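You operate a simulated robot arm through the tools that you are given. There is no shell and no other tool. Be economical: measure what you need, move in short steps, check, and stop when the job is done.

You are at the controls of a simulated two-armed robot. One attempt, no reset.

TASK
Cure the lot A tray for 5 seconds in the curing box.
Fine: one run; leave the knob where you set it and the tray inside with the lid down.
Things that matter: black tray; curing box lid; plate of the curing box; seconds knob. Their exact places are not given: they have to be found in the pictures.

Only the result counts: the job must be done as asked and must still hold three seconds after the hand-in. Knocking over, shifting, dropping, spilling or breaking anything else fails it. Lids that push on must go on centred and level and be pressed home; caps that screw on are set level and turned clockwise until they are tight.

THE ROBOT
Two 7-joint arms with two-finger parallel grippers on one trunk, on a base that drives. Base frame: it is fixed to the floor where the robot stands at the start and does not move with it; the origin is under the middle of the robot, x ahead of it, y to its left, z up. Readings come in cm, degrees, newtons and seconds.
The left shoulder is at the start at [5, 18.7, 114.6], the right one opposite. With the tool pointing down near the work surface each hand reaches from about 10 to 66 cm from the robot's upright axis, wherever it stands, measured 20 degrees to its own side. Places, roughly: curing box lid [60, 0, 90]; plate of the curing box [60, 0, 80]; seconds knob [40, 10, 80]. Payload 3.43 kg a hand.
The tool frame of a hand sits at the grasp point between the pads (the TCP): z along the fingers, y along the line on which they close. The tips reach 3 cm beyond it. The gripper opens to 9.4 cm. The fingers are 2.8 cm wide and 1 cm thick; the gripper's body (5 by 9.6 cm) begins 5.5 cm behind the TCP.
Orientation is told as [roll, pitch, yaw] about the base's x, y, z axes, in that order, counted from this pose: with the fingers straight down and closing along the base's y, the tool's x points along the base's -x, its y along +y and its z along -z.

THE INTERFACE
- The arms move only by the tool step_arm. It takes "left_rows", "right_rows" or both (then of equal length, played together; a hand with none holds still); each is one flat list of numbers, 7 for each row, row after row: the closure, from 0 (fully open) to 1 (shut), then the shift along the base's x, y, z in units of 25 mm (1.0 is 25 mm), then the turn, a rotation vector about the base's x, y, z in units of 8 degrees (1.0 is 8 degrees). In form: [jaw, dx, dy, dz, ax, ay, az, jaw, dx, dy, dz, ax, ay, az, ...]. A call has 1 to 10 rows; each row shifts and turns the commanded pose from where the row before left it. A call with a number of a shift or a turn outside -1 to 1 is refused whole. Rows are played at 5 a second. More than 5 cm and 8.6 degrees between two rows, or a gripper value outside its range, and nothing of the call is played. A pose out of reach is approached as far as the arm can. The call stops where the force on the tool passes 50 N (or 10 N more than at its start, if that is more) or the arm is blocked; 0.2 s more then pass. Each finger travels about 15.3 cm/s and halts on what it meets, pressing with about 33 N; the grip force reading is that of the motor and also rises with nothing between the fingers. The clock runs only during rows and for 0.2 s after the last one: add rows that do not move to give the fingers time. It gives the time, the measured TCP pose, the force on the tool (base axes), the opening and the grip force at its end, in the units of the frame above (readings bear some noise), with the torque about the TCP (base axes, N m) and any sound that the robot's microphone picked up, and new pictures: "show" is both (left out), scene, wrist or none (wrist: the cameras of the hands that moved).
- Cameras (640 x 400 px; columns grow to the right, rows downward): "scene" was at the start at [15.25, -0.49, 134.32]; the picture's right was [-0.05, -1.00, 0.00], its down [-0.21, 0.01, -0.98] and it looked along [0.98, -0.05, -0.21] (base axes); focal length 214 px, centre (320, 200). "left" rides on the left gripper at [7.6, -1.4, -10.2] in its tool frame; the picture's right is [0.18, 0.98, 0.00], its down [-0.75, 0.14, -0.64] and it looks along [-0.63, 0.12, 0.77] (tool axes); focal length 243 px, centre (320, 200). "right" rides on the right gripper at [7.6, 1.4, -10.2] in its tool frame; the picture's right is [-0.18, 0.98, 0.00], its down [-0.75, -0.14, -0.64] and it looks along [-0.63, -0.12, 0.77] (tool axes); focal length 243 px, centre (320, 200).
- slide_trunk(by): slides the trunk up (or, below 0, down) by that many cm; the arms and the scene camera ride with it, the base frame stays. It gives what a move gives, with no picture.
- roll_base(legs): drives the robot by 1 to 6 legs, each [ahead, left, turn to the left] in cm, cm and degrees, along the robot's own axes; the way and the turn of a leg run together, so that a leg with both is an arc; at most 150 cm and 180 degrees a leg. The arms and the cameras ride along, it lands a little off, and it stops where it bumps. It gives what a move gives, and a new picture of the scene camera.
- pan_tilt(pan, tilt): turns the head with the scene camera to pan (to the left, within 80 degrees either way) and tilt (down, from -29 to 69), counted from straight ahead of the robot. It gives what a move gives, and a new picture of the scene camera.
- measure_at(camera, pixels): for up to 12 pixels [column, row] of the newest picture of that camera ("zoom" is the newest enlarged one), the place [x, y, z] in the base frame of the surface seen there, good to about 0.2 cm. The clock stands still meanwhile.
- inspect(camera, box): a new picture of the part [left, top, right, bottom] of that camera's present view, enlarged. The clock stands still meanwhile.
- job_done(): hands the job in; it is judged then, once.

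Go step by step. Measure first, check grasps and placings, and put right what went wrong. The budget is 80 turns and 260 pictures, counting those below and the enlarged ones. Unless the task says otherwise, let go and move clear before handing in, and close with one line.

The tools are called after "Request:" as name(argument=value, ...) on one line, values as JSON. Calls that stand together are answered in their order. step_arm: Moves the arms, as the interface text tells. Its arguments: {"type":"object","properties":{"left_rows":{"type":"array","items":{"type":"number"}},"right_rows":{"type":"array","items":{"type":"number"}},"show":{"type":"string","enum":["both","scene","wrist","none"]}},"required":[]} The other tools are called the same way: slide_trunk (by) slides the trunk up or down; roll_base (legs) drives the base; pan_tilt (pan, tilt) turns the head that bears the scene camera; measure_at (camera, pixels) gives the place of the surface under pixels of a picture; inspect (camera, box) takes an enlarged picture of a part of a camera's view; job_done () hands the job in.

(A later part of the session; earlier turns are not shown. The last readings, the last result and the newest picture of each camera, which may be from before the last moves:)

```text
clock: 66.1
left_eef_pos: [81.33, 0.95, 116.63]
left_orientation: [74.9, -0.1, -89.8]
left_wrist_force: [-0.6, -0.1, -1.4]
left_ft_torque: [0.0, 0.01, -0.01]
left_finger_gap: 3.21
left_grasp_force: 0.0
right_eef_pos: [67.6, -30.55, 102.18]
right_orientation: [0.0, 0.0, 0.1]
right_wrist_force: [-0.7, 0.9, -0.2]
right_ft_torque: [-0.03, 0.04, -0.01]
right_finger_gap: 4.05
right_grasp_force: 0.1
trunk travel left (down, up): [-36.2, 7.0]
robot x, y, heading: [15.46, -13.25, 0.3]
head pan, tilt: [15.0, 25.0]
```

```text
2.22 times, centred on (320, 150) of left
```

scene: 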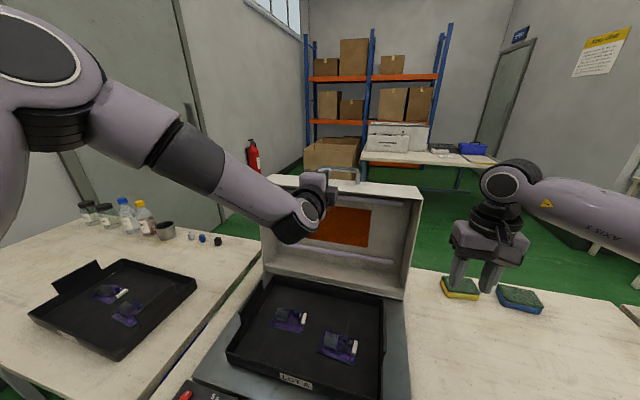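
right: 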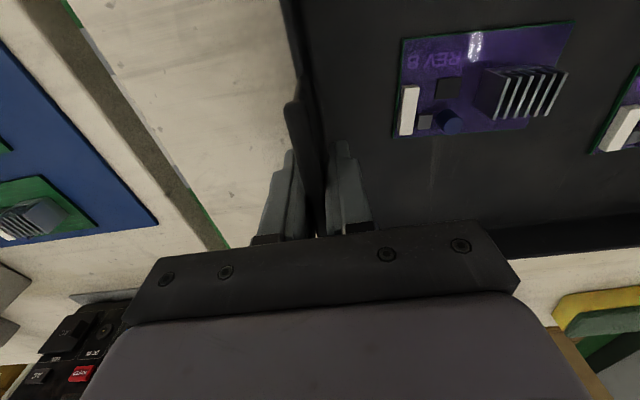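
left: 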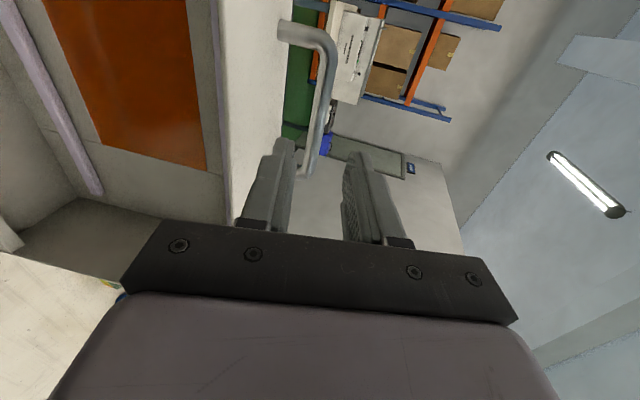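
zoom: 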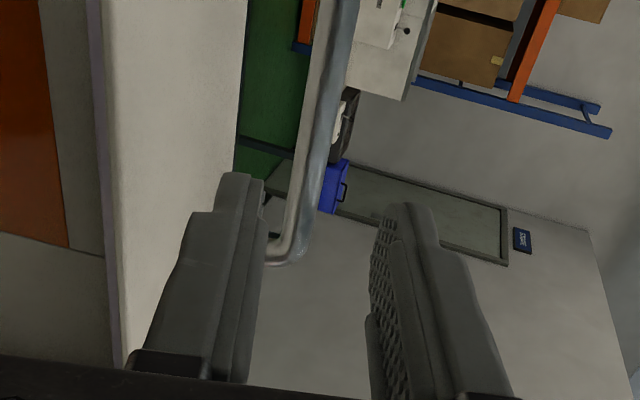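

The bar lies between the finger lines. I'll advance 9.5 cm along the fingers.

Request:
step_arm(left_rows=[0.66, 0.734, 0, -0.197, 0, 0, 0, 0.66, 0.734, 0, -0.197, 0, 0, 0, 0.66, 0.734, 0, -0.197, 0, 0, 0, 0.66, 0.734, 0, -0.197, 0, 0, 0, 0.66, 0.734, 0, -0.197, 0, 0, 0, 0.66, 0, 0, 0, 0, 0, 0], show="wrist")

Request:
inspect(camera="left", box=[220, 60, 420, 240])

```text
clock: 67.5
left_eef_pos: [90.6, 0.95, 114.25]
left_orientation: [74.8, 0.0, -89.7]
left_wrist_force: [-0.3, -0.2, -0.5]
left_ft_torque: [0.01, 0.03, 0.01]
left_finger_gap: 3.2
left_grasp_force: 0.0
right_eef_pos: [67.49, -30.42, 102.37]
right_orientation: [0.0, 0.0, 0.0]
right_wrist_force: [-0.2, 0.8, -0.4]
right_ft_torque: [0.0, 0.02, 0.0]
right_finger_gap: 4.06
right_grasp_force: 0.0
trunk travel left (down, up): [-36.2, 7.0]
robot x, y, heading: [15.72, -13.24, 0.2]
head pan, tilt: [15.0, 25.0]
```

left: 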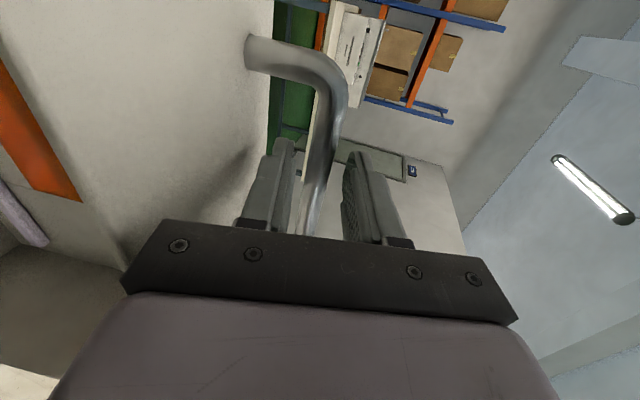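

```text
2.22 times, centred on (320, 150) of left
```

zoom: 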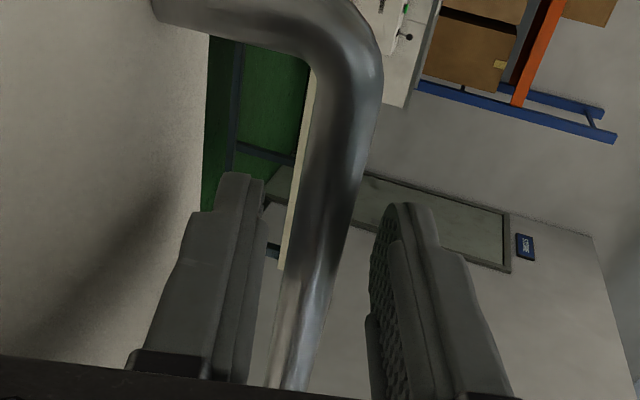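

The bar is well inside the jaws. I'll close on it and pull the first 12° to test the lid's force.

Request:
step_arm(left_rows=[0.85, 0, 0, 0, 0, 0, 0, 1, 0, 0, 0, 0, 0, 0, 1, 0, 0, 0, 0, 0, 0, 1, -0.754, 0, 0.198, 0, 0, 0, 1, -0.754, 0, 0.198, 0, 0, 0, 1, -0.77, 0, 0.118, 0, 0, 0, 1, -0.77, 0, 0.118, 0, 0, 0, 1, 0, 0, 0, 0, 0, 0])

```text
clock: 69.3
left_eef_pos: [83.07, 0.88, 115.6]
left_orientation: [74.6, -0.1, -89.8]
left_wrist_force: [1.8, -4.1, -11.0]
left_ft_torque: [1.29, 0.14, -0.04]
left_finger_gap: 1.37
left_grasp_force: 44.7
right_eef_pos: [67.59, -30.44, 102.2]
right_orientation: [0.0, 0.1, 0.2]
right_wrist_force: [-0.3, 0.4, 0.0]
right_ft_torque: [-0.05, -0.02, -0.03]
right_finger_gap: 4.02
right_grasp_force: 0.1
trunk travel left (down, up): [-36.2, 7.0]
robot x, y, heading: [15.43, -13.8, 0.4]
head pan, tilt: [15.0, 25.0]
```

scene: 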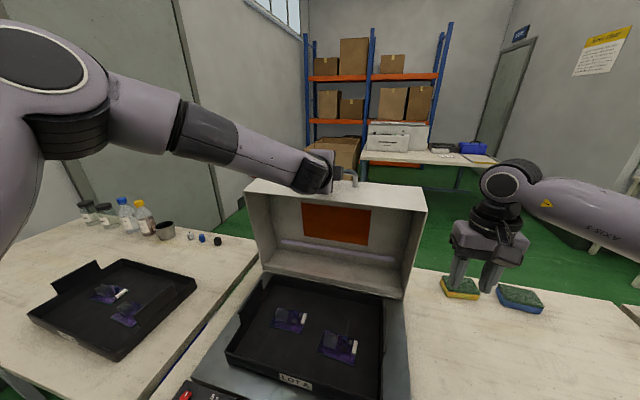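
left: 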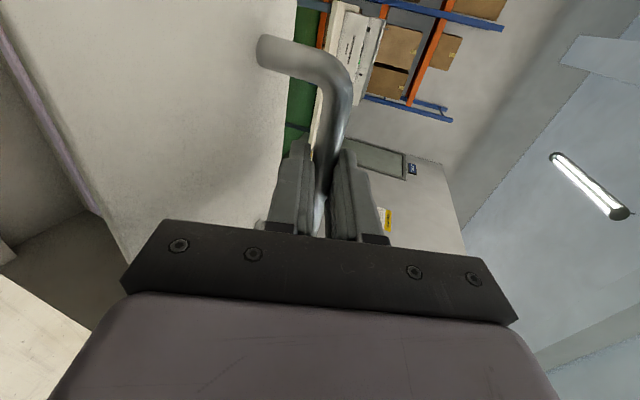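

The lid follows the hand, and the force is moderate: -11 N in z, so my arc is slightly too high. I'll continue with a small downward correction.

Request:
step_arm(left_rows=[1, -0.776, 0, -0.01, 0, 0, 0, 1, -0.776, 0, -0.01, 0, 0, 0, 1, -0.778, 0, -0.084, 0, 0, 0, 1, -0.778, 0, -0.084, 0, 0, 0, 1, -0.768, 0, -0.146, 0, 0.2, 0, 1, -0.768, 0, -0.136, 0, 0.2, 0, 1, -0.752, 0, -0.206, 0, 0.2, 0, 1, -0.752, 0, -0.206, 0, 0.2, 0, 1, 0, 0, 0, 0, 0, 0])

```text
clock: 71.3
left_eef_pos: [67.39, 0.89, 114.15]
left_orientation: [69.1, 0.0, -89.7]
left_wrist_force: [-6.7, 5.0, 30.3]
left_ft_torque: [0.96, -0.43, -0.06]
left_finger_gap: 1.38
left_grasp_force: 45.7
right_eef_pos: [67.28, -30.55, 102.4]
right_orientation: [0.0, -0.2, 0.2]
right_wrist_force: [0.7, 0.7, -0.4]
right_ft_torque: [-0.01, 0.01, -0.03]
right_finger_gap: 4.04
right_grasp_force: 0.1
trunk travel left (down, up): [-36.2, 7.0]
robot x, y, heading: [16.11, -12.93, 0.3]
head pan, tilt: [15.0, 25.0]
```

scene: 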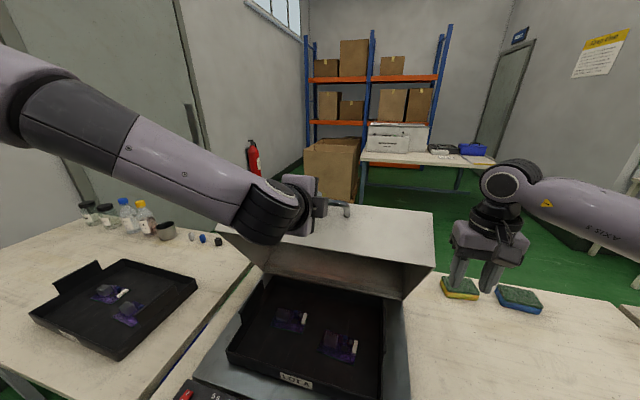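
left: 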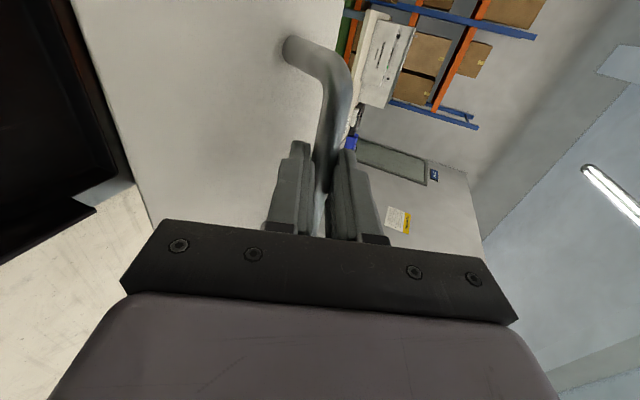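

The 30 N is radial, so the hand is now slightly too low on the arc. I'll add a small upward correction and go on.

Request:
step_arm(left_rows=[1, -0.1, 0, 0.2, 0, 0, 0, 1, -0.726, 0, -0.27, 0, 0.25, 0, 1, -0.726, 0, -0.27, 0, 0.25, 0, 1, -0.692, 0, -0.34, 0, 0.25, 0, 1, -0.692, 0, -0.34, 0, 0.25, 0, 1, 0, 0, 0, 0, 0, 0], show="scene")

```text
clock: 72.7
left_eef_pos: [60.24, 0.85, 111.01]
left_orientation: [60.0, 0.0, -89.6]
left_wrist_force: [0.8, -1.1, 0.0]
left_ft_torque: [0.34, 0.12, -0.37]
left_finger_gap: 1.38
left_grasp_force: 45.3
right_eef_pos: [67.58, -30.64, 102.2]
right_orientation: [-0.1, -0.1, 0.1]
right_wrist_force: [0.4, -0.2, 0.2]
right_ft_torque: [-0.01, 0.0, -0.01]
right_finger_gap: 4.06
right_grasp_force: 0.0
trunk travel left (down, up): [-36.2, 7.0]
robot x, y, heading: [15.86, -13.25, 0.3]
head pan, tilt: [15.0, 25.0]
```

scene: 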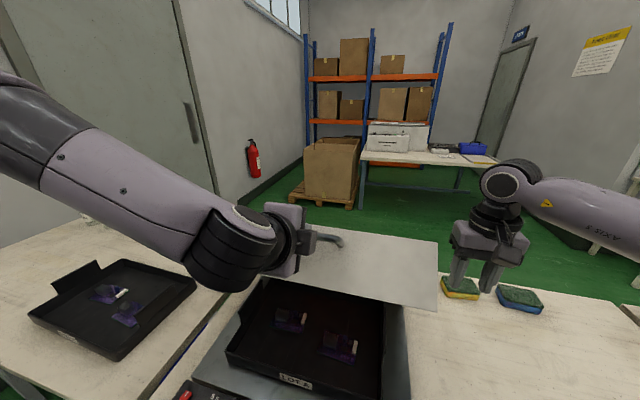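

The force is near zero at about 46° open. I'll continue to about 28°.

Request:
step_arm(left_rows=[1, -0.64, 0, -0.42, 0, 0.3, 0, 1, -0.64, 0, -0.42, 0, 0.3, 0, 1, -0.595, 0, -0.485, 0, 0.3, 0, 1, -0.595, 0, -0.485, 0, 0.3, 0, 1, 0, 0, 0, 0, 0, 0], show="scene")

```text
clock: 73.9
left_eef_pos: [53.97, 0.92, 106.42]
left_orientation: [50.7, 0.1, -89.7]
left_wrist_force: [0.7, -3.1, 1.5]
left_ft_torque: [0.06, -0.04, -0.13]
left_finger_gap: 1.36
left_grasp_force: 44.5
right_eef_pos: [67.5, -30.47, 102.3]
right_orientation: [-0.1, 0.0, 0.2]
right_wrist_force: [-0.7, -0.9, 0.2]
right_ft_torque: [0.01, 0.01, -0.02]
right_finger_gap: 4.07
right_grasp_force: 0.0
trunk travel left (down, up): [-36.2, 7.0]
robot x, y, heading: [15.57, -13.4, -0.1]
head pan, tilt: [15.0, 25.0]
```

scene: 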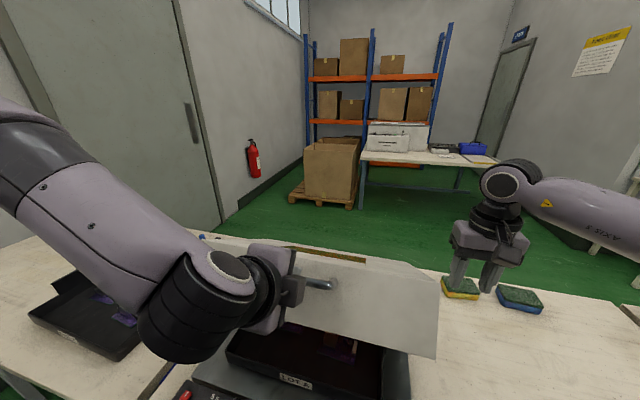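

It's still following cleanly. I'll continue.

Request:
step_arm(left_rows=[1, -0.54, 0, -0.545, 0, 0.35, 0, 1, -0.54, 0, -0.545, 0, 0.35, 0, 1, -0.48, 0, -0.6, 0, 0.35, 0, 1, -0.48, 0, -0.6, 0, 0.35, 0, 1, 0, 0, 0, 0, 0, 0], show="scene")

```text
clock: 74.7
left_eef_pos: [51.7, 0.56, 103.17]
left_orientation: [43.6, 0.5, -89.2]
left_wrist_force: [-15.0, 8.1, 12.8]
left_ft_torque: [0.06, 0.12, -0.03]
left_finger_gap: 1.36
left_grasp_force: 44.5
left hand out of reach, approached as far as the arm can: row 1, 2, 3
right_eef_pos: [67.26, -30.42, 102.4]
right_orientation: [-0.1, -0.1, 0.2]
right_wrist_force: [0.0, 0.0, 0.2]
right_ft_torque: [0.02, -0.02, 0.0]
right_finger_gap: 4.05
right_grasp_force: 0.0
trunk travel left (down, up): [-36.2, 7.0]
robot x, y, heading: [15.73, -13.4, 0.1]
head pan, tilt: [15.0, 25.0]
stopped in row 3 (left hand): the force on the tool passed its limit (the readings are from after the stop); the commanded pose is now the measured one
```

scene: 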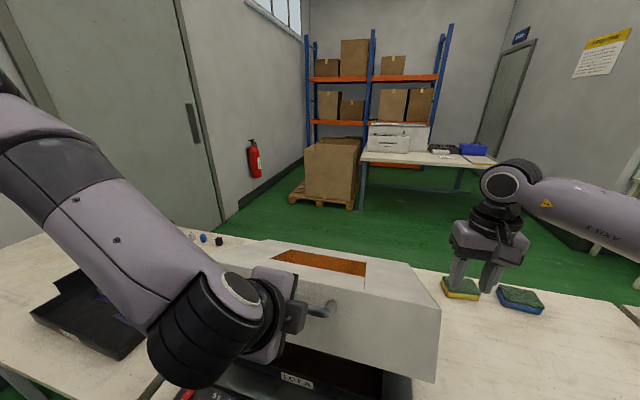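

The inner reach limit is here, at about 29° open. I'll loosen to a cage and see which way the lid tends.

Request:
step_arm(left_rows=[0.8, 0, 0, 0, 0, 0, 0, 0.72, 0, 0, 0, 0, 0, 0, 0.72, 0, 0, 0, 0, 0, 0])

Request:
inspect(camera="left", box=[220, 60, 420, 240])

```text
clock: 75.5
left_eef_pos: [52.08, 0.36, 103.04]
left_orientation: [43.4, 0.3, -89.3]
left_wrist_force: [-0.2, -0.7, 0.5]
left_ft_torque: [-0.01, -0.01, 0.0]
left_finger_gap: 2.67
left_grasp_force: 0.7
right_eef_pos: [67.65, -30.33, 102.28]
right_orientation: [0.0, 0.0, 0.1]
right_wrist_force: [0.2, 0.1, 0.9]
right_ft_torque: [0.01, -0.01, -0.03]
right_finger_gap: 4.04
right_grasp_force: 0.0
trunk travel left (down, up): [-36.2, 7.0]
robot x, y, heading: [15.55, -13.02, 0.3]
head pan, tilt: [15.0, 25.0]
```

scene: 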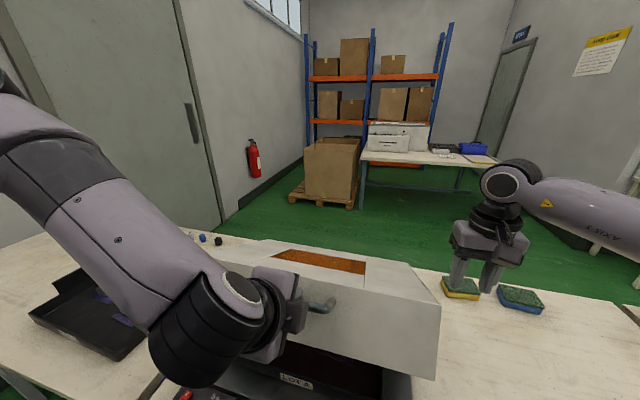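
left: 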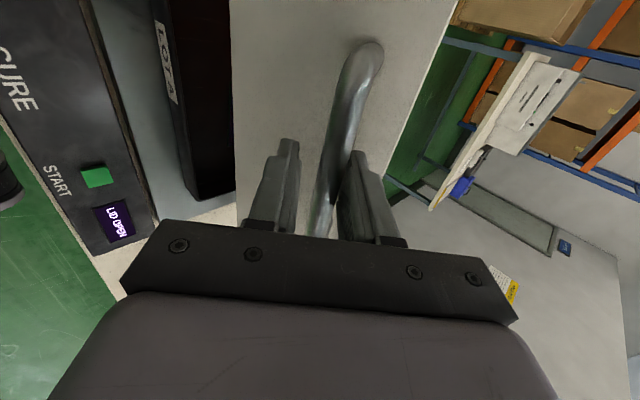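

```text
2.22 times, centred on (320, 150) of left
```

zoom: 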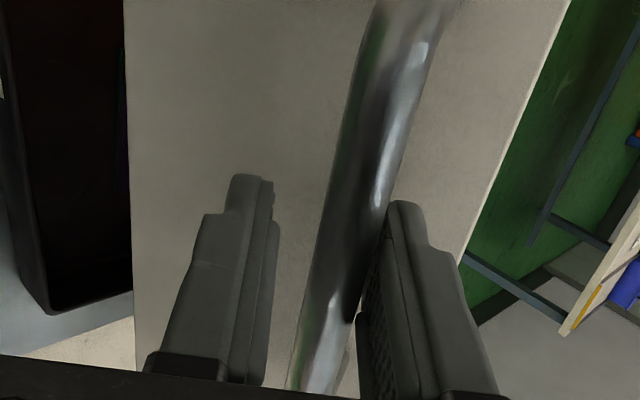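

The lid rests against the upper finger, so it either tends to rise or is neutral. I'll bring the right hand, jaws shut, above the lid's right frame so it can press the lid down.

Request:
step_arm(right_rows=[1, 0, 0, 1, 0, 0, 0, 1, 0, 0, 1, 0, 0, 0, 1, 0, 0, 1, 0, 0, 0, 1, 0, 0, 1, 0, 0, 0, 1, -0.5, 0.9, 0, 0, 0, 0, 1, -0.5, 0.9, 0, 0, 0, 0, 1, -0.5, 0.9, 0, 0, 0, 0, 1, -0.5, 0.9, 0, 0, 0, 0, 1, -0.5, 0.9, 0, 0, 0, 0, 1, -0.5, 0.9, 0, 0, 0, 0])

Request:
measure_at(camera="scene", pixels=[[400, 285], [425, 280], [400, 320], [380, 262], [410, 268]])

```text
clock: 77.7
left_eef_pos: [52.03, 0.38, 103.08]
left_orientation: [43.4, 0.5, -89.2]
left_wrist_force: [-0.2, 0.8, 1.3]
left_ft_torque: [-0.02, -0.02, 0.01]
left_finger_gap: 2.68
left_grasp_force: 0.4
right_eef_pos: [60.1, -16.9, 112.47]
right_orientation: [0.0, 0.0, 0.3]
right_wrist_force: [0.1, 0.8, -0.1]
right_ft_torque: [0.02, 0.01, 0.0]
right_finger_gap: 0.0
right_grasp_force: 33.3
trunk travel left (down, up): [-36.2, 7.0]
robot x, y, heading: [15.89, -13.26, 0.4]
head pan, tilt: [15.0, 25.0]
```

scene: 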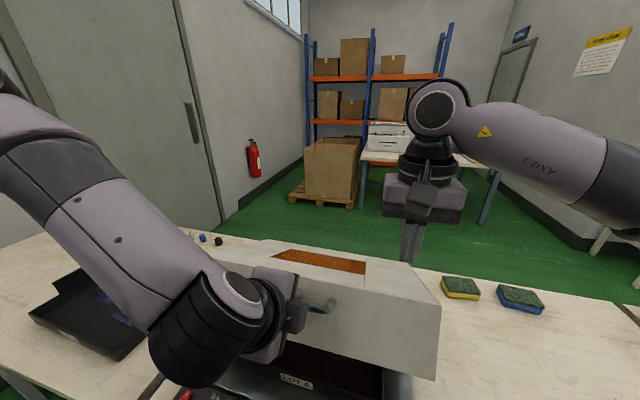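
right: 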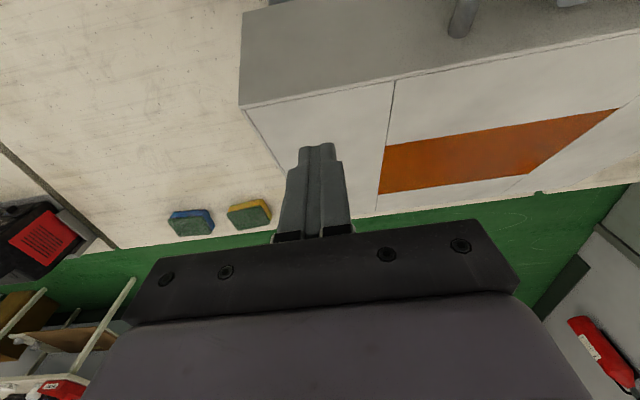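

```text
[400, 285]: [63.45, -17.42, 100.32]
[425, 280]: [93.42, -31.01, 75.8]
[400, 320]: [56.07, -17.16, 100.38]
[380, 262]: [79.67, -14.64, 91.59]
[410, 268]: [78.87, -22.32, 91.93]
```

Lid is at 28°, and its top is at z≈102 under the right hand. I'll lower the right hand to just touch it, then rotate the left hand to vertical around the bar so it can leave straight up.

Request:
step_arm(right_rows=[1, 0, 0, -1, 0, 0, 0, 1, 0, 0, -1, 0, 0, 0, 1, 0, 0, -0.5, 0, 0, 0, 1, 0, 0, -0.2, 0, 0, 0, 1, 0, 0, -0.1, 0, 0, 0], show="none")

Request:
step_arm(left_rows=[0.7, 0, 0, 0, 0, 0.8, 0, 0.7, 0, 0, 0, 0, 0.8, 0, 0.7, 0, 0, 0, 0, 0.8, 0, 0.7, 0, 0, 0, 0, 0.8, 0, 0.7, 0, 0, 0, 0, 0.8, 0, 0.7, 0, 0, 0, 0, 0.8, 0])

```text
clock: 78.9
left_eef_pos: [52.08, 0.34, 103.08]
left_orientation: [43.5, 0.4, -89.4]
left_wrist_force: [-0.2, -0.1, 0.3]
left_ft_torque: [0.0, -0.01, 0.0]
left_finger_gap: 2.7
left_grasp_force: 0.1
right_eef_pos: [60.07, -16.89, 105.36]
right_orientation: [0.0, 0.0, 0.3]
right_wrist_force: [0.2, 0.6, 3.3]
right_ft_torque: [0.0, 0.06, 0.03]
right_finger_gap: 0.01
right_grasp_force: 32.5
trunk travel left (down, up): [-36.2, 7.0]
robot x, y, heading: [15.67, -13.22, 0.2]
head pan, tilt: [15.0, 25.0]
```

```text
clock: 80.3
left_eef_pos: [52.06, 0.43, 103.1]
left_orientation: [24.5, 0.7, -89.1]
left_wrist_force: [-1.0, 0.6, -0.1]
left_ft_torque: [0.01, 0.01, -0.04]
left_finger_gap: 2.83
left_grasp_force: 0.2
left hand out of reach, approached as far as the arm can: row 4, 5, 6
right_eef_pos: [60.08, -17.01, 105.25]
right_orientation: [-0.1, 0.0, 0.2]
right_wrist_force: [-0.4, 0.1, 1.0]
right_ft_torque: [-0.02, -0.04, 0.04]
right_finger_gap: 0.03
right_grasp_force: 33.7
trunk travel left (down, up): [-36.2, 7.0]
robot x, y, heading: [15.8, -13.08, 0.2]
head pan, tilt: [15.0, 25.0]
```

scene: 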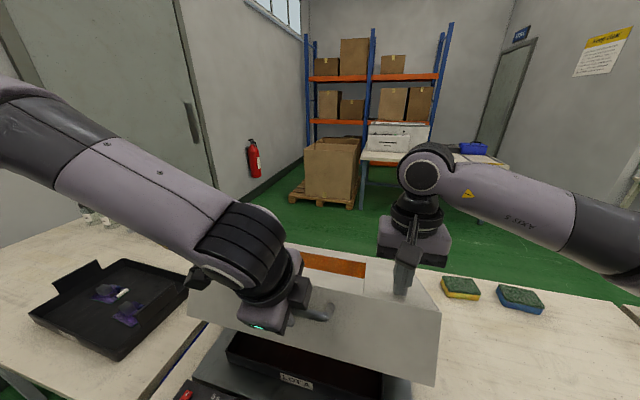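
left: 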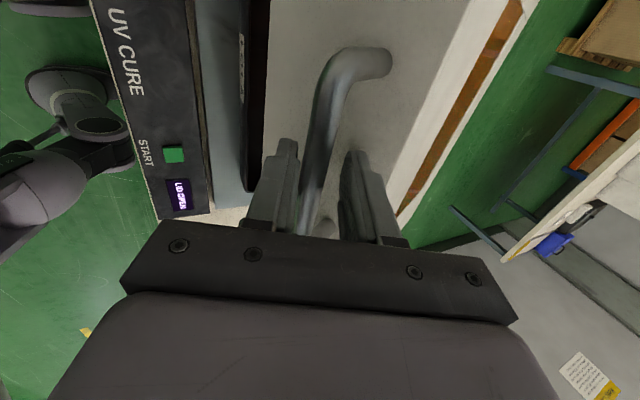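

The right fingers touch the lid at 3 N, and the bar is free between the left fingers. I'll withdraw the left hand upward along its fingers.

Request:
step_arm(left_rows=[0.64, -0.16, 0, 0.36, 0, 0, 0, 0.64, -0.16, 0, 0.36, 0, 0, 0, 0.64, -0.16, 0, 0.36, 0, 0, 0, 0.64, -0.16, 0, 0.4, 0, 0, 0, 0.64, -0.16, 0, 0.5, 0, 0, 0, 0.64, -0.1, 0.2, 0.6, 0, 0, 0, 0.64, 0, 0.4, 0.6, 0, 0, 0])

```text
clock: 81.9
left_eef_pos: [51.56, 0.32, 103.92]
left_orientation: [24.6, 0.5, -88.8]
left_wrist_force: [-0.4, -0.4, 0.0]
left_ft_torque: [0.02, 0.0, -0.01]
left_finger_gap: 3.39
left_grasp_force: 0.0
left hand out of reach, approached as far as the arm can: row 2, 3, 4, 5, 6, 7
right_eef_pos: [60.13, -16.93, 105.13]
right_orientation: [-0.1, 0.0, 0.2]
right_wrist_force: [-0.5, -0.3, -0.9]
right_ft_torque: [-0.01, 0.01, -0.02]
right_finger_gap: 0.0
right_grasp_force: 32.9
trunk travel left (down, up): [-36.2, 7.0]
robot x, y, heading: [15.62, -13.06, 0.3]
head pan, tilt: [15.0, 25.0]
```

scene: 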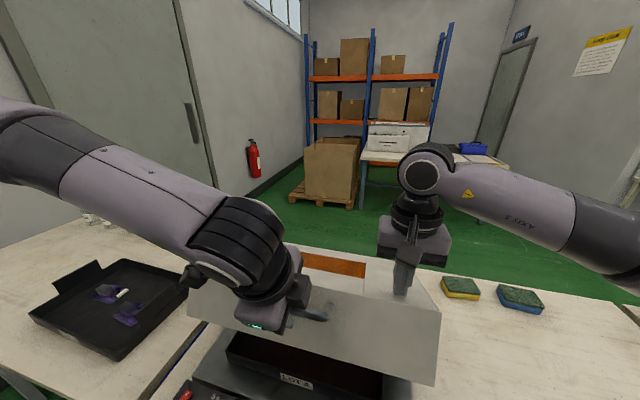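
left: 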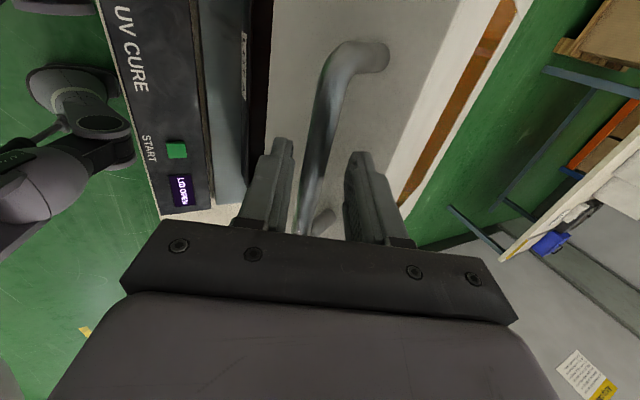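

The left hand is blocked by its inner reach, but the lid stays put with no force on either hand. I'll open the left jaw a bit and raise the trunk 5 cm, which lifts the fingers off the bar.

Request:
step_arm(left_rows=[0.47, 0, 0, 0, 0, 0, 0, 0.47, 0, 0, 0, 0, 0, 0], show="none")

Request:
slide_trunk(by=5)

Request:
pan_tilt(pan=10, tilt=35)

```text
clock: 82.5
left_eef_pos: [51.57, 0.35, 103.94]
left_orientation: [24.7, 0.5, -88.9]
left_wrist_force: [0.6, 0.1, -0.1]
left_ft_torque: [-0.01, 0.02, 0.01]
left_finger_gap: 4.98
left_grasp_force: 0.0
right_eef_pos: [59.99, -16.91, 105.31]
right_orientation: [-0.1, 0.1, 0.2]
right_wrist_force: [0.5, 0.2, -0.1]
right_ft_torque: [0.01, 0.01, -0.02]
right_finger_gap: 0.0
right_grasp_force: 32.8
trunk travel left (down, up): [-36.2, 7.0]
robot x, y, heading: [15.6, -13.36, 0.4]
head pan, tilt: [15.0, 25.0]
```

```text
clock: 83.4
left_eef_pos: [51.54, 0.25, 109.03]
left_orientation: [24.6, 0.5, -88.9]
left_wrist_force: [-0.8, 0.4, 1.0]
left_ft_torque: [0.01, 0.03, 0.0]
left_finger_gap: 5.0
left_grasp_force: 0.1
right_eef_pos: [60.1, -16.85, 110.27]
right_orientation: [-0.1, 0.0, 0.2]
right_wrist_force: [-0.2, -0.2, -0.4]
right_ft_torque: [0.02, 0.01, -0.03]
right_finger_gap: 0.0
right_grasp_force: 32.4
trunk travel left (down, up): [-41.2, 2.0]
robot x, y, heading: [15.67, -13.53, 0.4]
head pan, tilt: [15.0, 25.0]
```

```text
clock: 84.1
left_eef_pos: [51.55, 0.4, 109.11]
left_orientation: [24.6, 0.5, -88.8]
left_wrist_force: [-0.7, -0.6, 1.0]
left_ft_torque: [0.0, 0.01, -0.01]
left_finger_gap: 4.99
left_grasp_force: 0.1
right_eef_pos: [59.99, -16.96, 110.29]
right_orientation: [-0.1, 0.1, 0.1]
right_wrist_force: [-0.2, 0.0, 0.0]
right_ft_torque: [0.0, 0.02, -0.02]
right_finger_gap: 0.0
right_grasp_force: 32.8
trunk travel left (down, up): [-41.2, 2.0]
robot x, y, heading: [15.74, -13.24, 0.2]
head pan, tilt: [10.0, 35.0]
```

scene: 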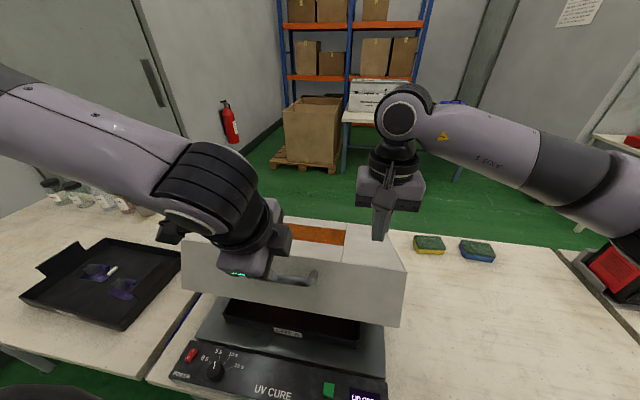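

The lid still rests at about 28°, and the left hand is free of the bar. I'll move the left hand away to the left and press the lid down with the right.

Request:
step_arm(left_rows=[0.47, 0, 0.5, 0.1, 0, 0, 0, 0.47, 0, 0.7, 0, 0, 0, 0, 0.47, 0, 0.8, 0, 0, 0, 0, 0.47, 0, 0.8, 0, 0, 0, 0, 0.47, 0, 0.8, 0, 0, 0, 0, 0.47, 0, 0.8, 0, 0, 0, 0, 0.47, 0, 0.8, 0, 0, 0, 0], show="none")

Request:
step_arm(right_rows=[1, 0, 0, -0.8, 0, 0, 0, 1, 0, 0, -0.8, 0, 0, 0, 1, 0, 0, -0.6, 0, 0, 0, 1, 0, 0, -0.6, 0, 0, 0, 1, 0, 0, -0.6, 0, 0, 0, 1, 0, 0, -0.6, 0, 0, 0, 1, 0, 0, -0.6, 0, 0, 0, 1, 0, 0, 0, 0, 0, 0], show="scene")

```text
clock: 85.7
left_eef_pos: [51.51, 0.3, 108.9]
left_orientation: [24.6, 0.5, -88.9]
left_wrist_force: [0.0, -0.7, 1.7]
left_ft_torque: [0.04, 0.02, 0.01]
left_finger_gap: 4.99
left_grasp_force: 0.0
left hand out of reach, approached as far as the arm can: row 1, 2, 3, 4, 5, 6, 7
right_eef_pos: [60.1, -16.87, 110.3]
right_orientation: [-0.1, 0.0, 0.2]
right_wrist_force: [-0.8, 2.0, -0.4]
right_ft_torque: [0.01, -0.02, 0.01]
right_finger_gap: 0.0
right_grasp_force: 32.7
trunk travel left (down, up): [-41.2, 2.0]
robot x, y, heading: [15.57, -13.34, 0.3]
head pan, tilt: [10.0, 35.0]
```

```text
clock: 87.5
left_eef_pos: [51.54, 0.32, 108.92]
left_orientation: [24.7, 0.5, -88.9]
left_wrist_force: [-0.9, -0.4, 0.1]
left_ft_torque: [0.04, 0.02, -0.01]
left_finger_gap: 4.95
left_grasp_force: 0.1
right_eef_pos: [60.06, -16.85, 98.68]
right_orientation: [-0.1, 0.0, 0.2]
right_wrist_force: [-0.6, -0.4, 0.4]
right_ft_torque: [-0.04, 0.02, -0.02]
right_finger_gap: 0.0
right_grasp_force: 32.9
trunk travel left (down, up): [-41.2, 2.0]
robot x, y, heading: [15.84, -13.34, 0.3]
head pan, tilt: [10.0, 35.0]
```

scene: 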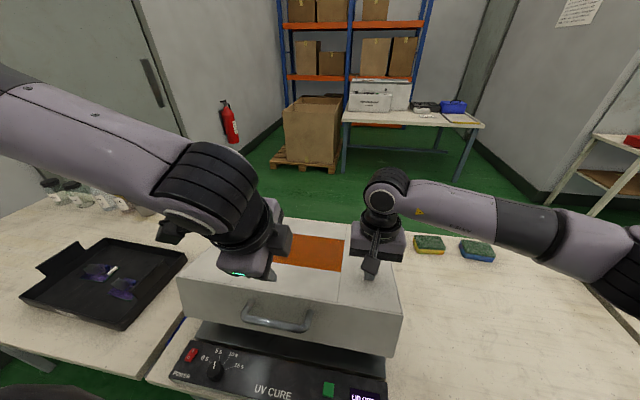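

The lid follows down easily. I'll press it closed.

Request:
step_arm(right_rows=[1, 0, 0, -0.5, 0, 0, 0, 1, 0, 0, -0.5, 0, 0, 0, 1, 0, 0, -0.5, 0, 0, 0, 1, 0, 0, -0.5, 0, 0, 0, 1, 0, 0, -0.3, 0, 0, 0, 1, 0, 0, -0.2, 0, 0, 0, 1, 0, 0, -0.1, 0, 0, 0, 1, 0, 0, 0, 0, 0, 0], show="scene")

Request:
inspect(camera="scene", box=[160, 210, 420, 400])

```text
clock: 89.3
left_eef_pos: [51.36, 0.3, 109.13]
left_orientation: [24.8, 0.6, -88.9]
left_wrist_force: [-0.2, 0.0, -1.1]
left_ft_torque: [-0.02, 0.0, 0.03]
left_finger_gap: 4.97
left_grasp_force: 0.0
right_eef_pos: [60.01, -16.9, 92.58]
right_orientation: [0.1, -0.4, 0.1]
right_wrist_force: [-0.8, -5.5, 35.5]
right_ft_torque: [-0.17, 0.46, 0.09]
right_finger_gap: 0.0
right_grasp_force: 33.2
trunk travel left (down, up): [-41.2, 2.0]
robot x, y, heading: [15.7, -13.55, 0.4]
head pan, tilt: [10.0, 35.0]
```

scene: 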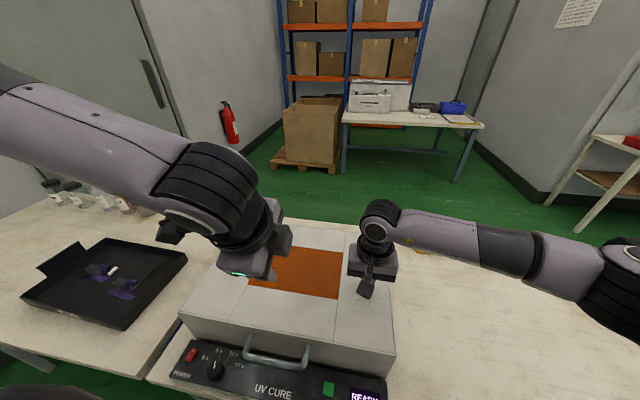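

```text
2.11 times, centred on (290, 305) of scene
```

zoom: 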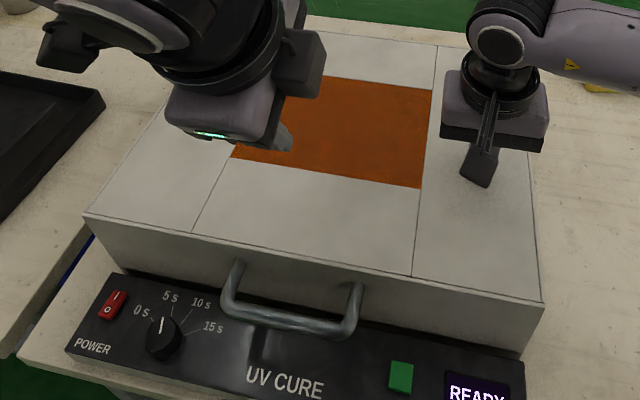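

The lid is down with firm contact (35 N) and the display reads READY. I'll raise the right hand, then back the base off and recentre it so I can press START.

Request:
step_arm(right_rows=[1, 0, 0, 0.5, 0, 0, 0, 1, 0, 0, 1, 0, 0, 0, 1, 0, 0, 1, 0, 0, 0, 1, 0, 0, 1, 0, 0, 0, 1, 0, 0, 1, 0, 0, 0], show="none")

Request:
roll_base(legs=[[-14, 0, 0], [0, 13, 0]])

Request:
pan_tilt(pan=0, tilt=50)

Request:
inspect(camera="scene", box=[220, 190, 420, 270])

```text
clock: 90.5
left_eef_pos: [51.48, 0.32, 108.92]
left_orientation: [24.8, 0.5, -88.9]
left_wrist_force: [-0.8, 0.0, -0.1]
left_ft_torque: [0.02, -0.03, 0.02]
left_finger_gap: 4.98
left_grasp_force: 0.0
right_eef_pos: [60.0, -16.99, 103.56]
right_orientation: [-0.2, 0.0, 0.2]
right_wrist_force: [0.4, 0.3, -0.2]
right_ft_torque: [0.0, 0.02, 0.02]
right_finger_gap: 0.0
right_grasp_force: 32.8
trunk travel left (down, up): [-41.2, 2.0]
robot x, y, heading: [15.7, -13.2, 0.2]
head pan, tilt: [10.0, 35.0]
```

```text
clock: 92.8
left_eef_pos: [37.56, 13.28, 108.83]
left_orientation: [24.7, 0.5, -88.9]
left_wrist_force: [-0.6, 0.6, 0.3]
left_ft_torque: [-0.03, -0.01, 0.0]
left_finger_gap: 4.97
left_grasp_force: 0.0
right_eef_pos: [46.01, -4.05, 103.54]
right_orientation: [-0.1, 0.0, 0.2]
right_wrist_force: [1.2, -0.8, -0.3]
right_ft_torque: [-0.04, 0.01, -0.01]
right_finger_gap: 0.0
right_grasp_force: 33.1
trunk travel left (down, up): [-41.2, 2.0]
robot x, y, heading: [1.44, -0.2, 0.4]
head pan, tilt: [10.0, 35.0]
```

scene: 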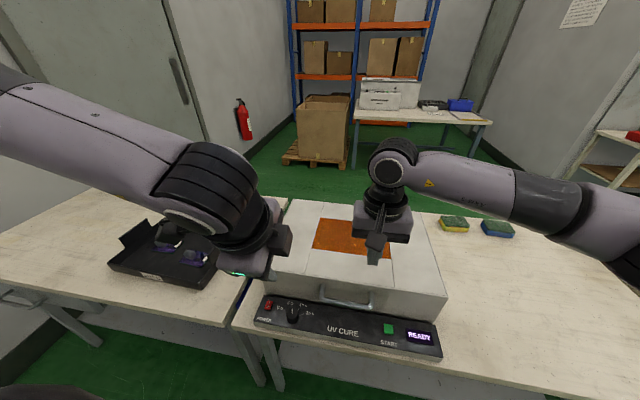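

```text
clock: 93.5
left_eef_pos: [37.67, 13.16, 108.92]
left_orientation: [24.7, 0.5, -88.9]
left_wrist_force: [-0.1, -0.4, 0.6]
left_ft_torque: [0.01, -0.03, -0.01]
left_finger_gap: 4.96
left_grasp_force: 0.1
right_eef_pos: [45.94, -4.06, 103.63]
right_orientation: [0.0, -0.1, 0.3]
right_wrist_force: [0.0, 0.4, -0.5]
right_ft_torque: [-0.01, -0.01, -0.01]
right_finger_gap: 0.0
right_grasp_force: 32.8
trunk travel left (down, up): [-41.2, 2.0]
robot x, y, heading: [1.5, -0.78, 0.3]
head pan, tilt: [0.0, 50.0]
```

scene: 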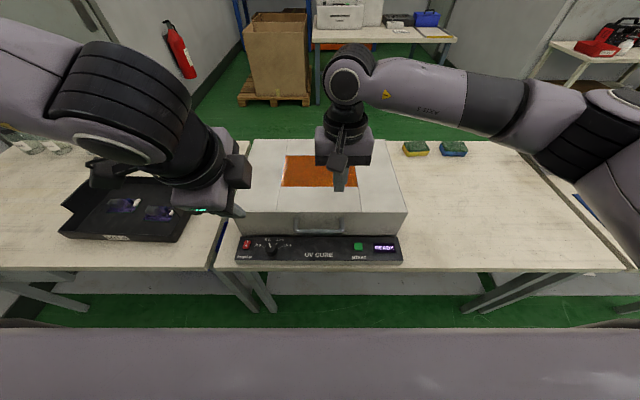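

```text
3.20 times, centred on (320, 230) of scene
```

zoom: 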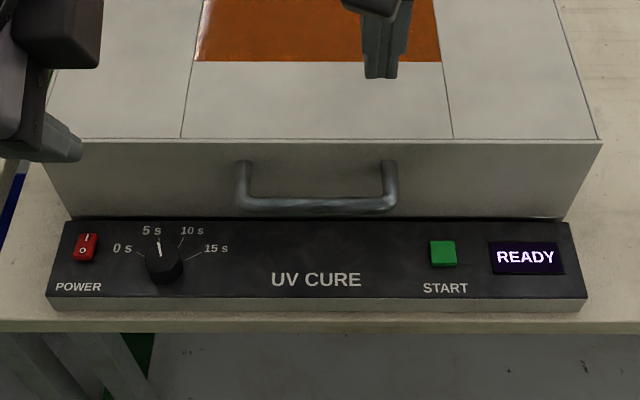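

The knob is still at 5 s and the display reads READY. I'll measure the button.

Request:
measure_at(camera="zoom", pixels=[[443, 248], [434, 245], [453, 245], [443, 260], [443, 243], [435, 275]])

```text
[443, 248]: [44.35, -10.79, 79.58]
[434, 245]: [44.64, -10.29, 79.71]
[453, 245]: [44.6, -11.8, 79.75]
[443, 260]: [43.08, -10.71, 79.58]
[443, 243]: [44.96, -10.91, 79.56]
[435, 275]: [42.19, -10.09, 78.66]
```

The button centre is (44.0, -11.0) with its top at 79.65. I'll bring the closed right fingers above it.

Request:
step_arm(right_rows=[1, -0.3, -0.92, 0, 0, 0, 0, 1, -0.3, -0.93, 0, 0, 0, 0, 1, -0.28, -0.93, -0.8, 0, 0, 0, 1, 0, 0, -1, 0, 0, 0, 1, 0, 0, -1, 0, 0, 0, 1, 0, 0, -1, 0, 0, 0, 1, 0, 0, -1, 0, 0, 0, 1, 0, 0, -1, 0, 0, 0, 1, 0, 0, -1, 0, 0, 0, 1, 0, 0, -0.9, 0, 0, 0], show="wrist")

Request:
inspect(camera="right", box=[220, 60, 420, 240])

```text
clock: 95.7
left_eef_pos: [37.59, 13.04, 108.93]
left_orientation: [24.5, 0.5, -89.0]
left_wrist_force: [0.9, 0.0, -0.8]
left_ft_torque: [-0.01, -0.01, -0.01]
left_finger_gap: 4.97
left_grasp_force: 0.1
right_eef_pos: [43.77, -11.04, 84.1]
right_orientation: [0.0, -0.1, 0.1]
right_wrist_force: [-0.4, 0.3, 0.1]
right_ft_torque: [0.0, -0.02, 0.02]
right_finger_gap: 0.0
right_grasp_force: 33.1
trunk travel left (down, up): [-41.2, 2.0]
robot x, y, heading: [1.6, -0.44, 0.2]
head pan, tilt: [0.0, 50.0]
```

right: 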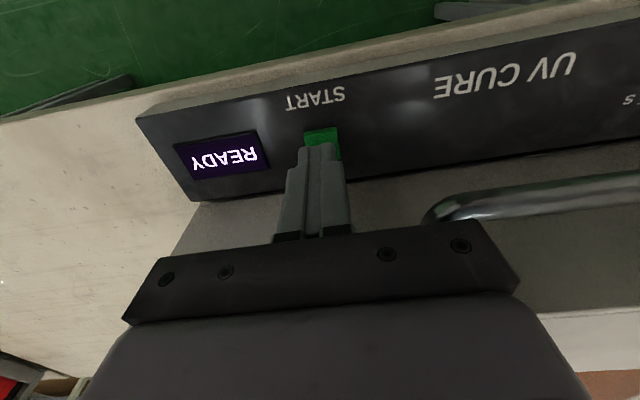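

```text
2.22 times, centred on (320, 150) of right
```

zoom: 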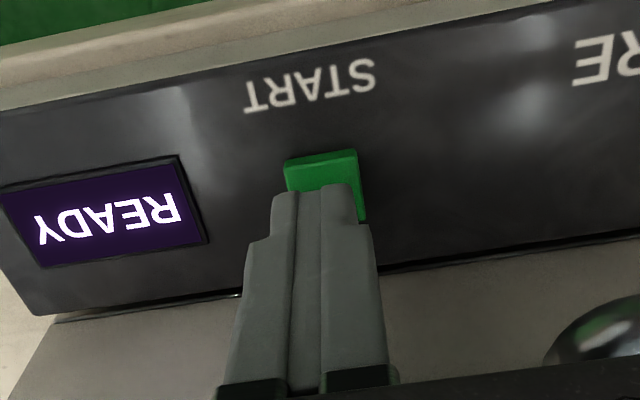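

The fingertips are right over START, so I'll press once.

Request:
step_arm(right_rows=[1, 0, 0, -0.4, 0, 0, 0, 1, 0, 0, -0.25, 0, 0, 0, 1, 0, 0, -0.1, 0, 0, 0], show="wrist")

```text
clock: 96.4
left_eef_pos: [37.38, 13.12, 108.97]
left_orientation: [24.7, 0.5, -88.9]
left_wrist_force: [1.0, 0.2, 0.1]
left_ft_torque: [0.02, 0.03, 0.0]
left_finger_gap: 4.99
left_grasp_force: 0.1
right_eef_pos: [44.21, -10.85, 83.65]
right_orientation: [0.5, -1.2, 0.2]
right_wrist_force: [-10.9, -3.4, 22.7]
right_ft_torque: [-0.19, -1.51, -0.27]
right_finger_gap: 0.01
right_grasp_force: 33.5
trunk travel left (down, up): [-41.2, 2.0]
robot x, y, heading: [1.95, -0.58, 0.1]
head pan, tilt: [0.0, 50.0]
stopped in row 3 (right hand): the force on the tool passed its limit (the readings are from after the stop); the commanded pose is now the measured one
```

right: 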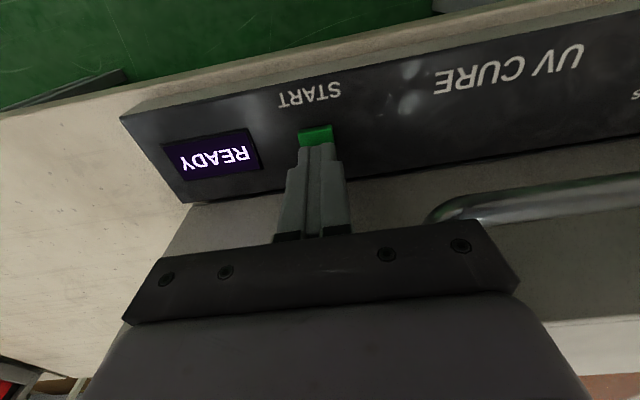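

The push stopped at z 83.65, before the button moved, and the display still shows READY. Something else was touched, so I'll look.

Request:
inspect(camera="scene", box=[280, 130, 440, 270])

Request:
inspect(camera="right", box=[240, 100, 500, 260])

```text
2.86 times, centred on (360, 200) of scene
```

zoom: 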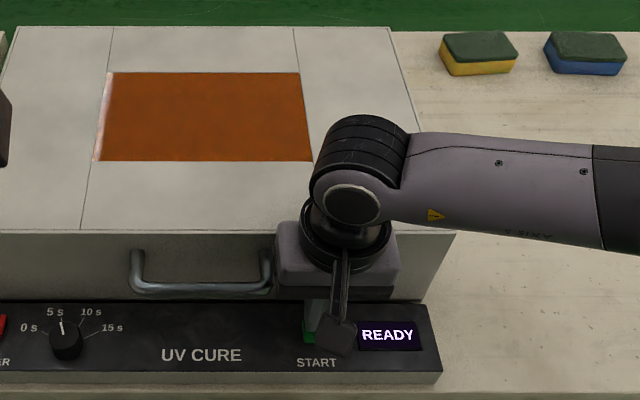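

```text
2.46 times, centred on (370, 180) of right
```

zoom: 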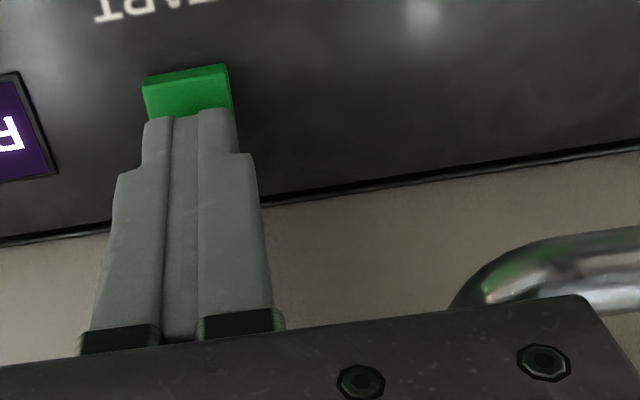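

The torque says the hand body touched the lid's top front edge, about 4 cm ahead of the tool. I'll lift, lean the hand back 16° so the body clears the lid, and press again with the tips.

Request:
step_arm(right_rows=[1, -0.2, 0, 0.5, 0, 0, 0, 1, -0.2, -0.05, 0.2, 0, -0.7, 0, 1, -0.1, 0, 0, 0, -0.7, 0, 1, 0, 0, 0, 0, -0.6, 0, 1, 0, 0, 0, 0, 0, 0], show="wrist")

Request:
inspect(camera="scene", box=[280, 130, 440, 270])

```text
clock: 97.6
left_eef_pos: [37.5, 13.1, 108.96]
left_orientation: [24.7, 0.5, -88.9]
left_wrist_force: [-0.3, 1.4, 0.0]
left_ft_torque: [0.0, -0.02, 0.01]
left_finger_gap: 4.99
left_grasp_force: 0.1
right_eef_pos: [42.88, -11.09, 85.07]
right_orientation: [0.1, -16.8, 0.0]
right_wrist_force: [0.1, 0.6, 0.4]
right_ft_torque: [0.0, 0.01, 0.01]
right_finger_gap: 0.0
right_grasp_force: 32.9
trunk travel left (down, up): [-41.2, 2.0]
robot x, y, heading: [1.72, -0.44, -0.1]
head pan, tilt: [0.0, 50.0]
```

right: 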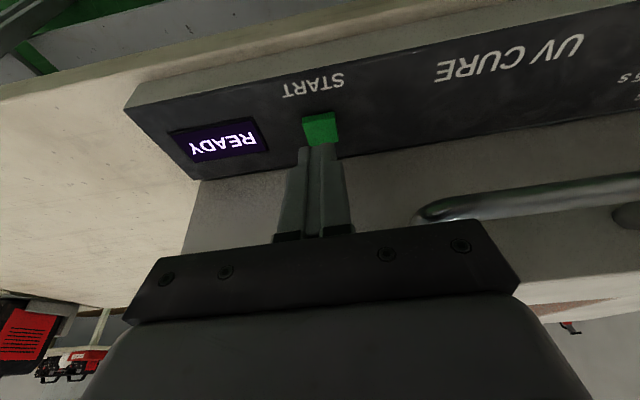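

```text
2.86 times, centred on (360, 200) of scene
```

zoom: 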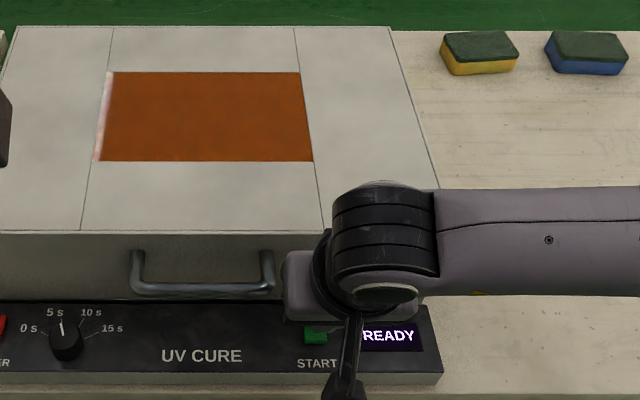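

I'll shift 1 cm ahead so the tips land on the button's middle, then press down.

Request:
step_arm(right_rows=[1, 0.4, 0.02, 0, 0, 0, 0, 1, 0, 0, -0.5, 0, 0, 0, 1, 0, 0, -0.3, 0, 0, 0, 1, 0, 0, -0.12, 0, 0, 0, 1, 0, 0, -0.1, 0, 0, 0], show="wrist")

```text
clock: 98.8
left_eef_pos: [37.5, 13.07, 109.06]
left_orientation: [24.8, 0.6, -88.9]
left_wrist_force: [-1.1, 0.2, -0.4]
left_ft_torque: [0.02, 0.02, 0.0]
left_finger_gap: 4.99
left_grasp_force: 0.1
right_eef_pos: [43.93, -11.05, 82.58]
right_orientation: [0.1, -17.0, 0.1]
right_wrist_force: [-2.2, -0.3, 9.1]
right_ft_torque: [-0.02, 0.11, -0.01]
right_finger_gap: 0.01
right_grasp_force: 32.8
trunk travel left (down, up): [-41.2, 2.0]
robot x, y, heading: [1.81, -0.3, 0.3]
head pan, tilt: [0.0, 50.0]
heard: click
```

right: 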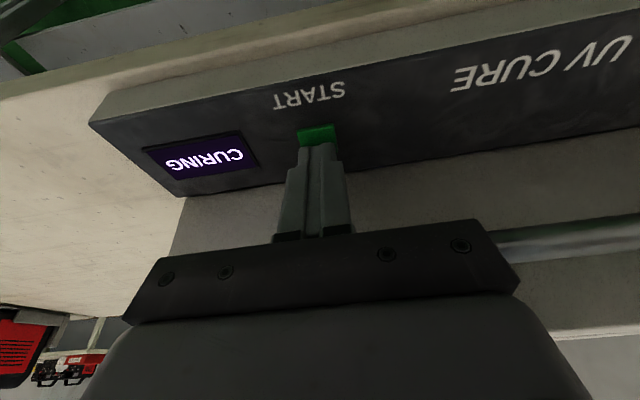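

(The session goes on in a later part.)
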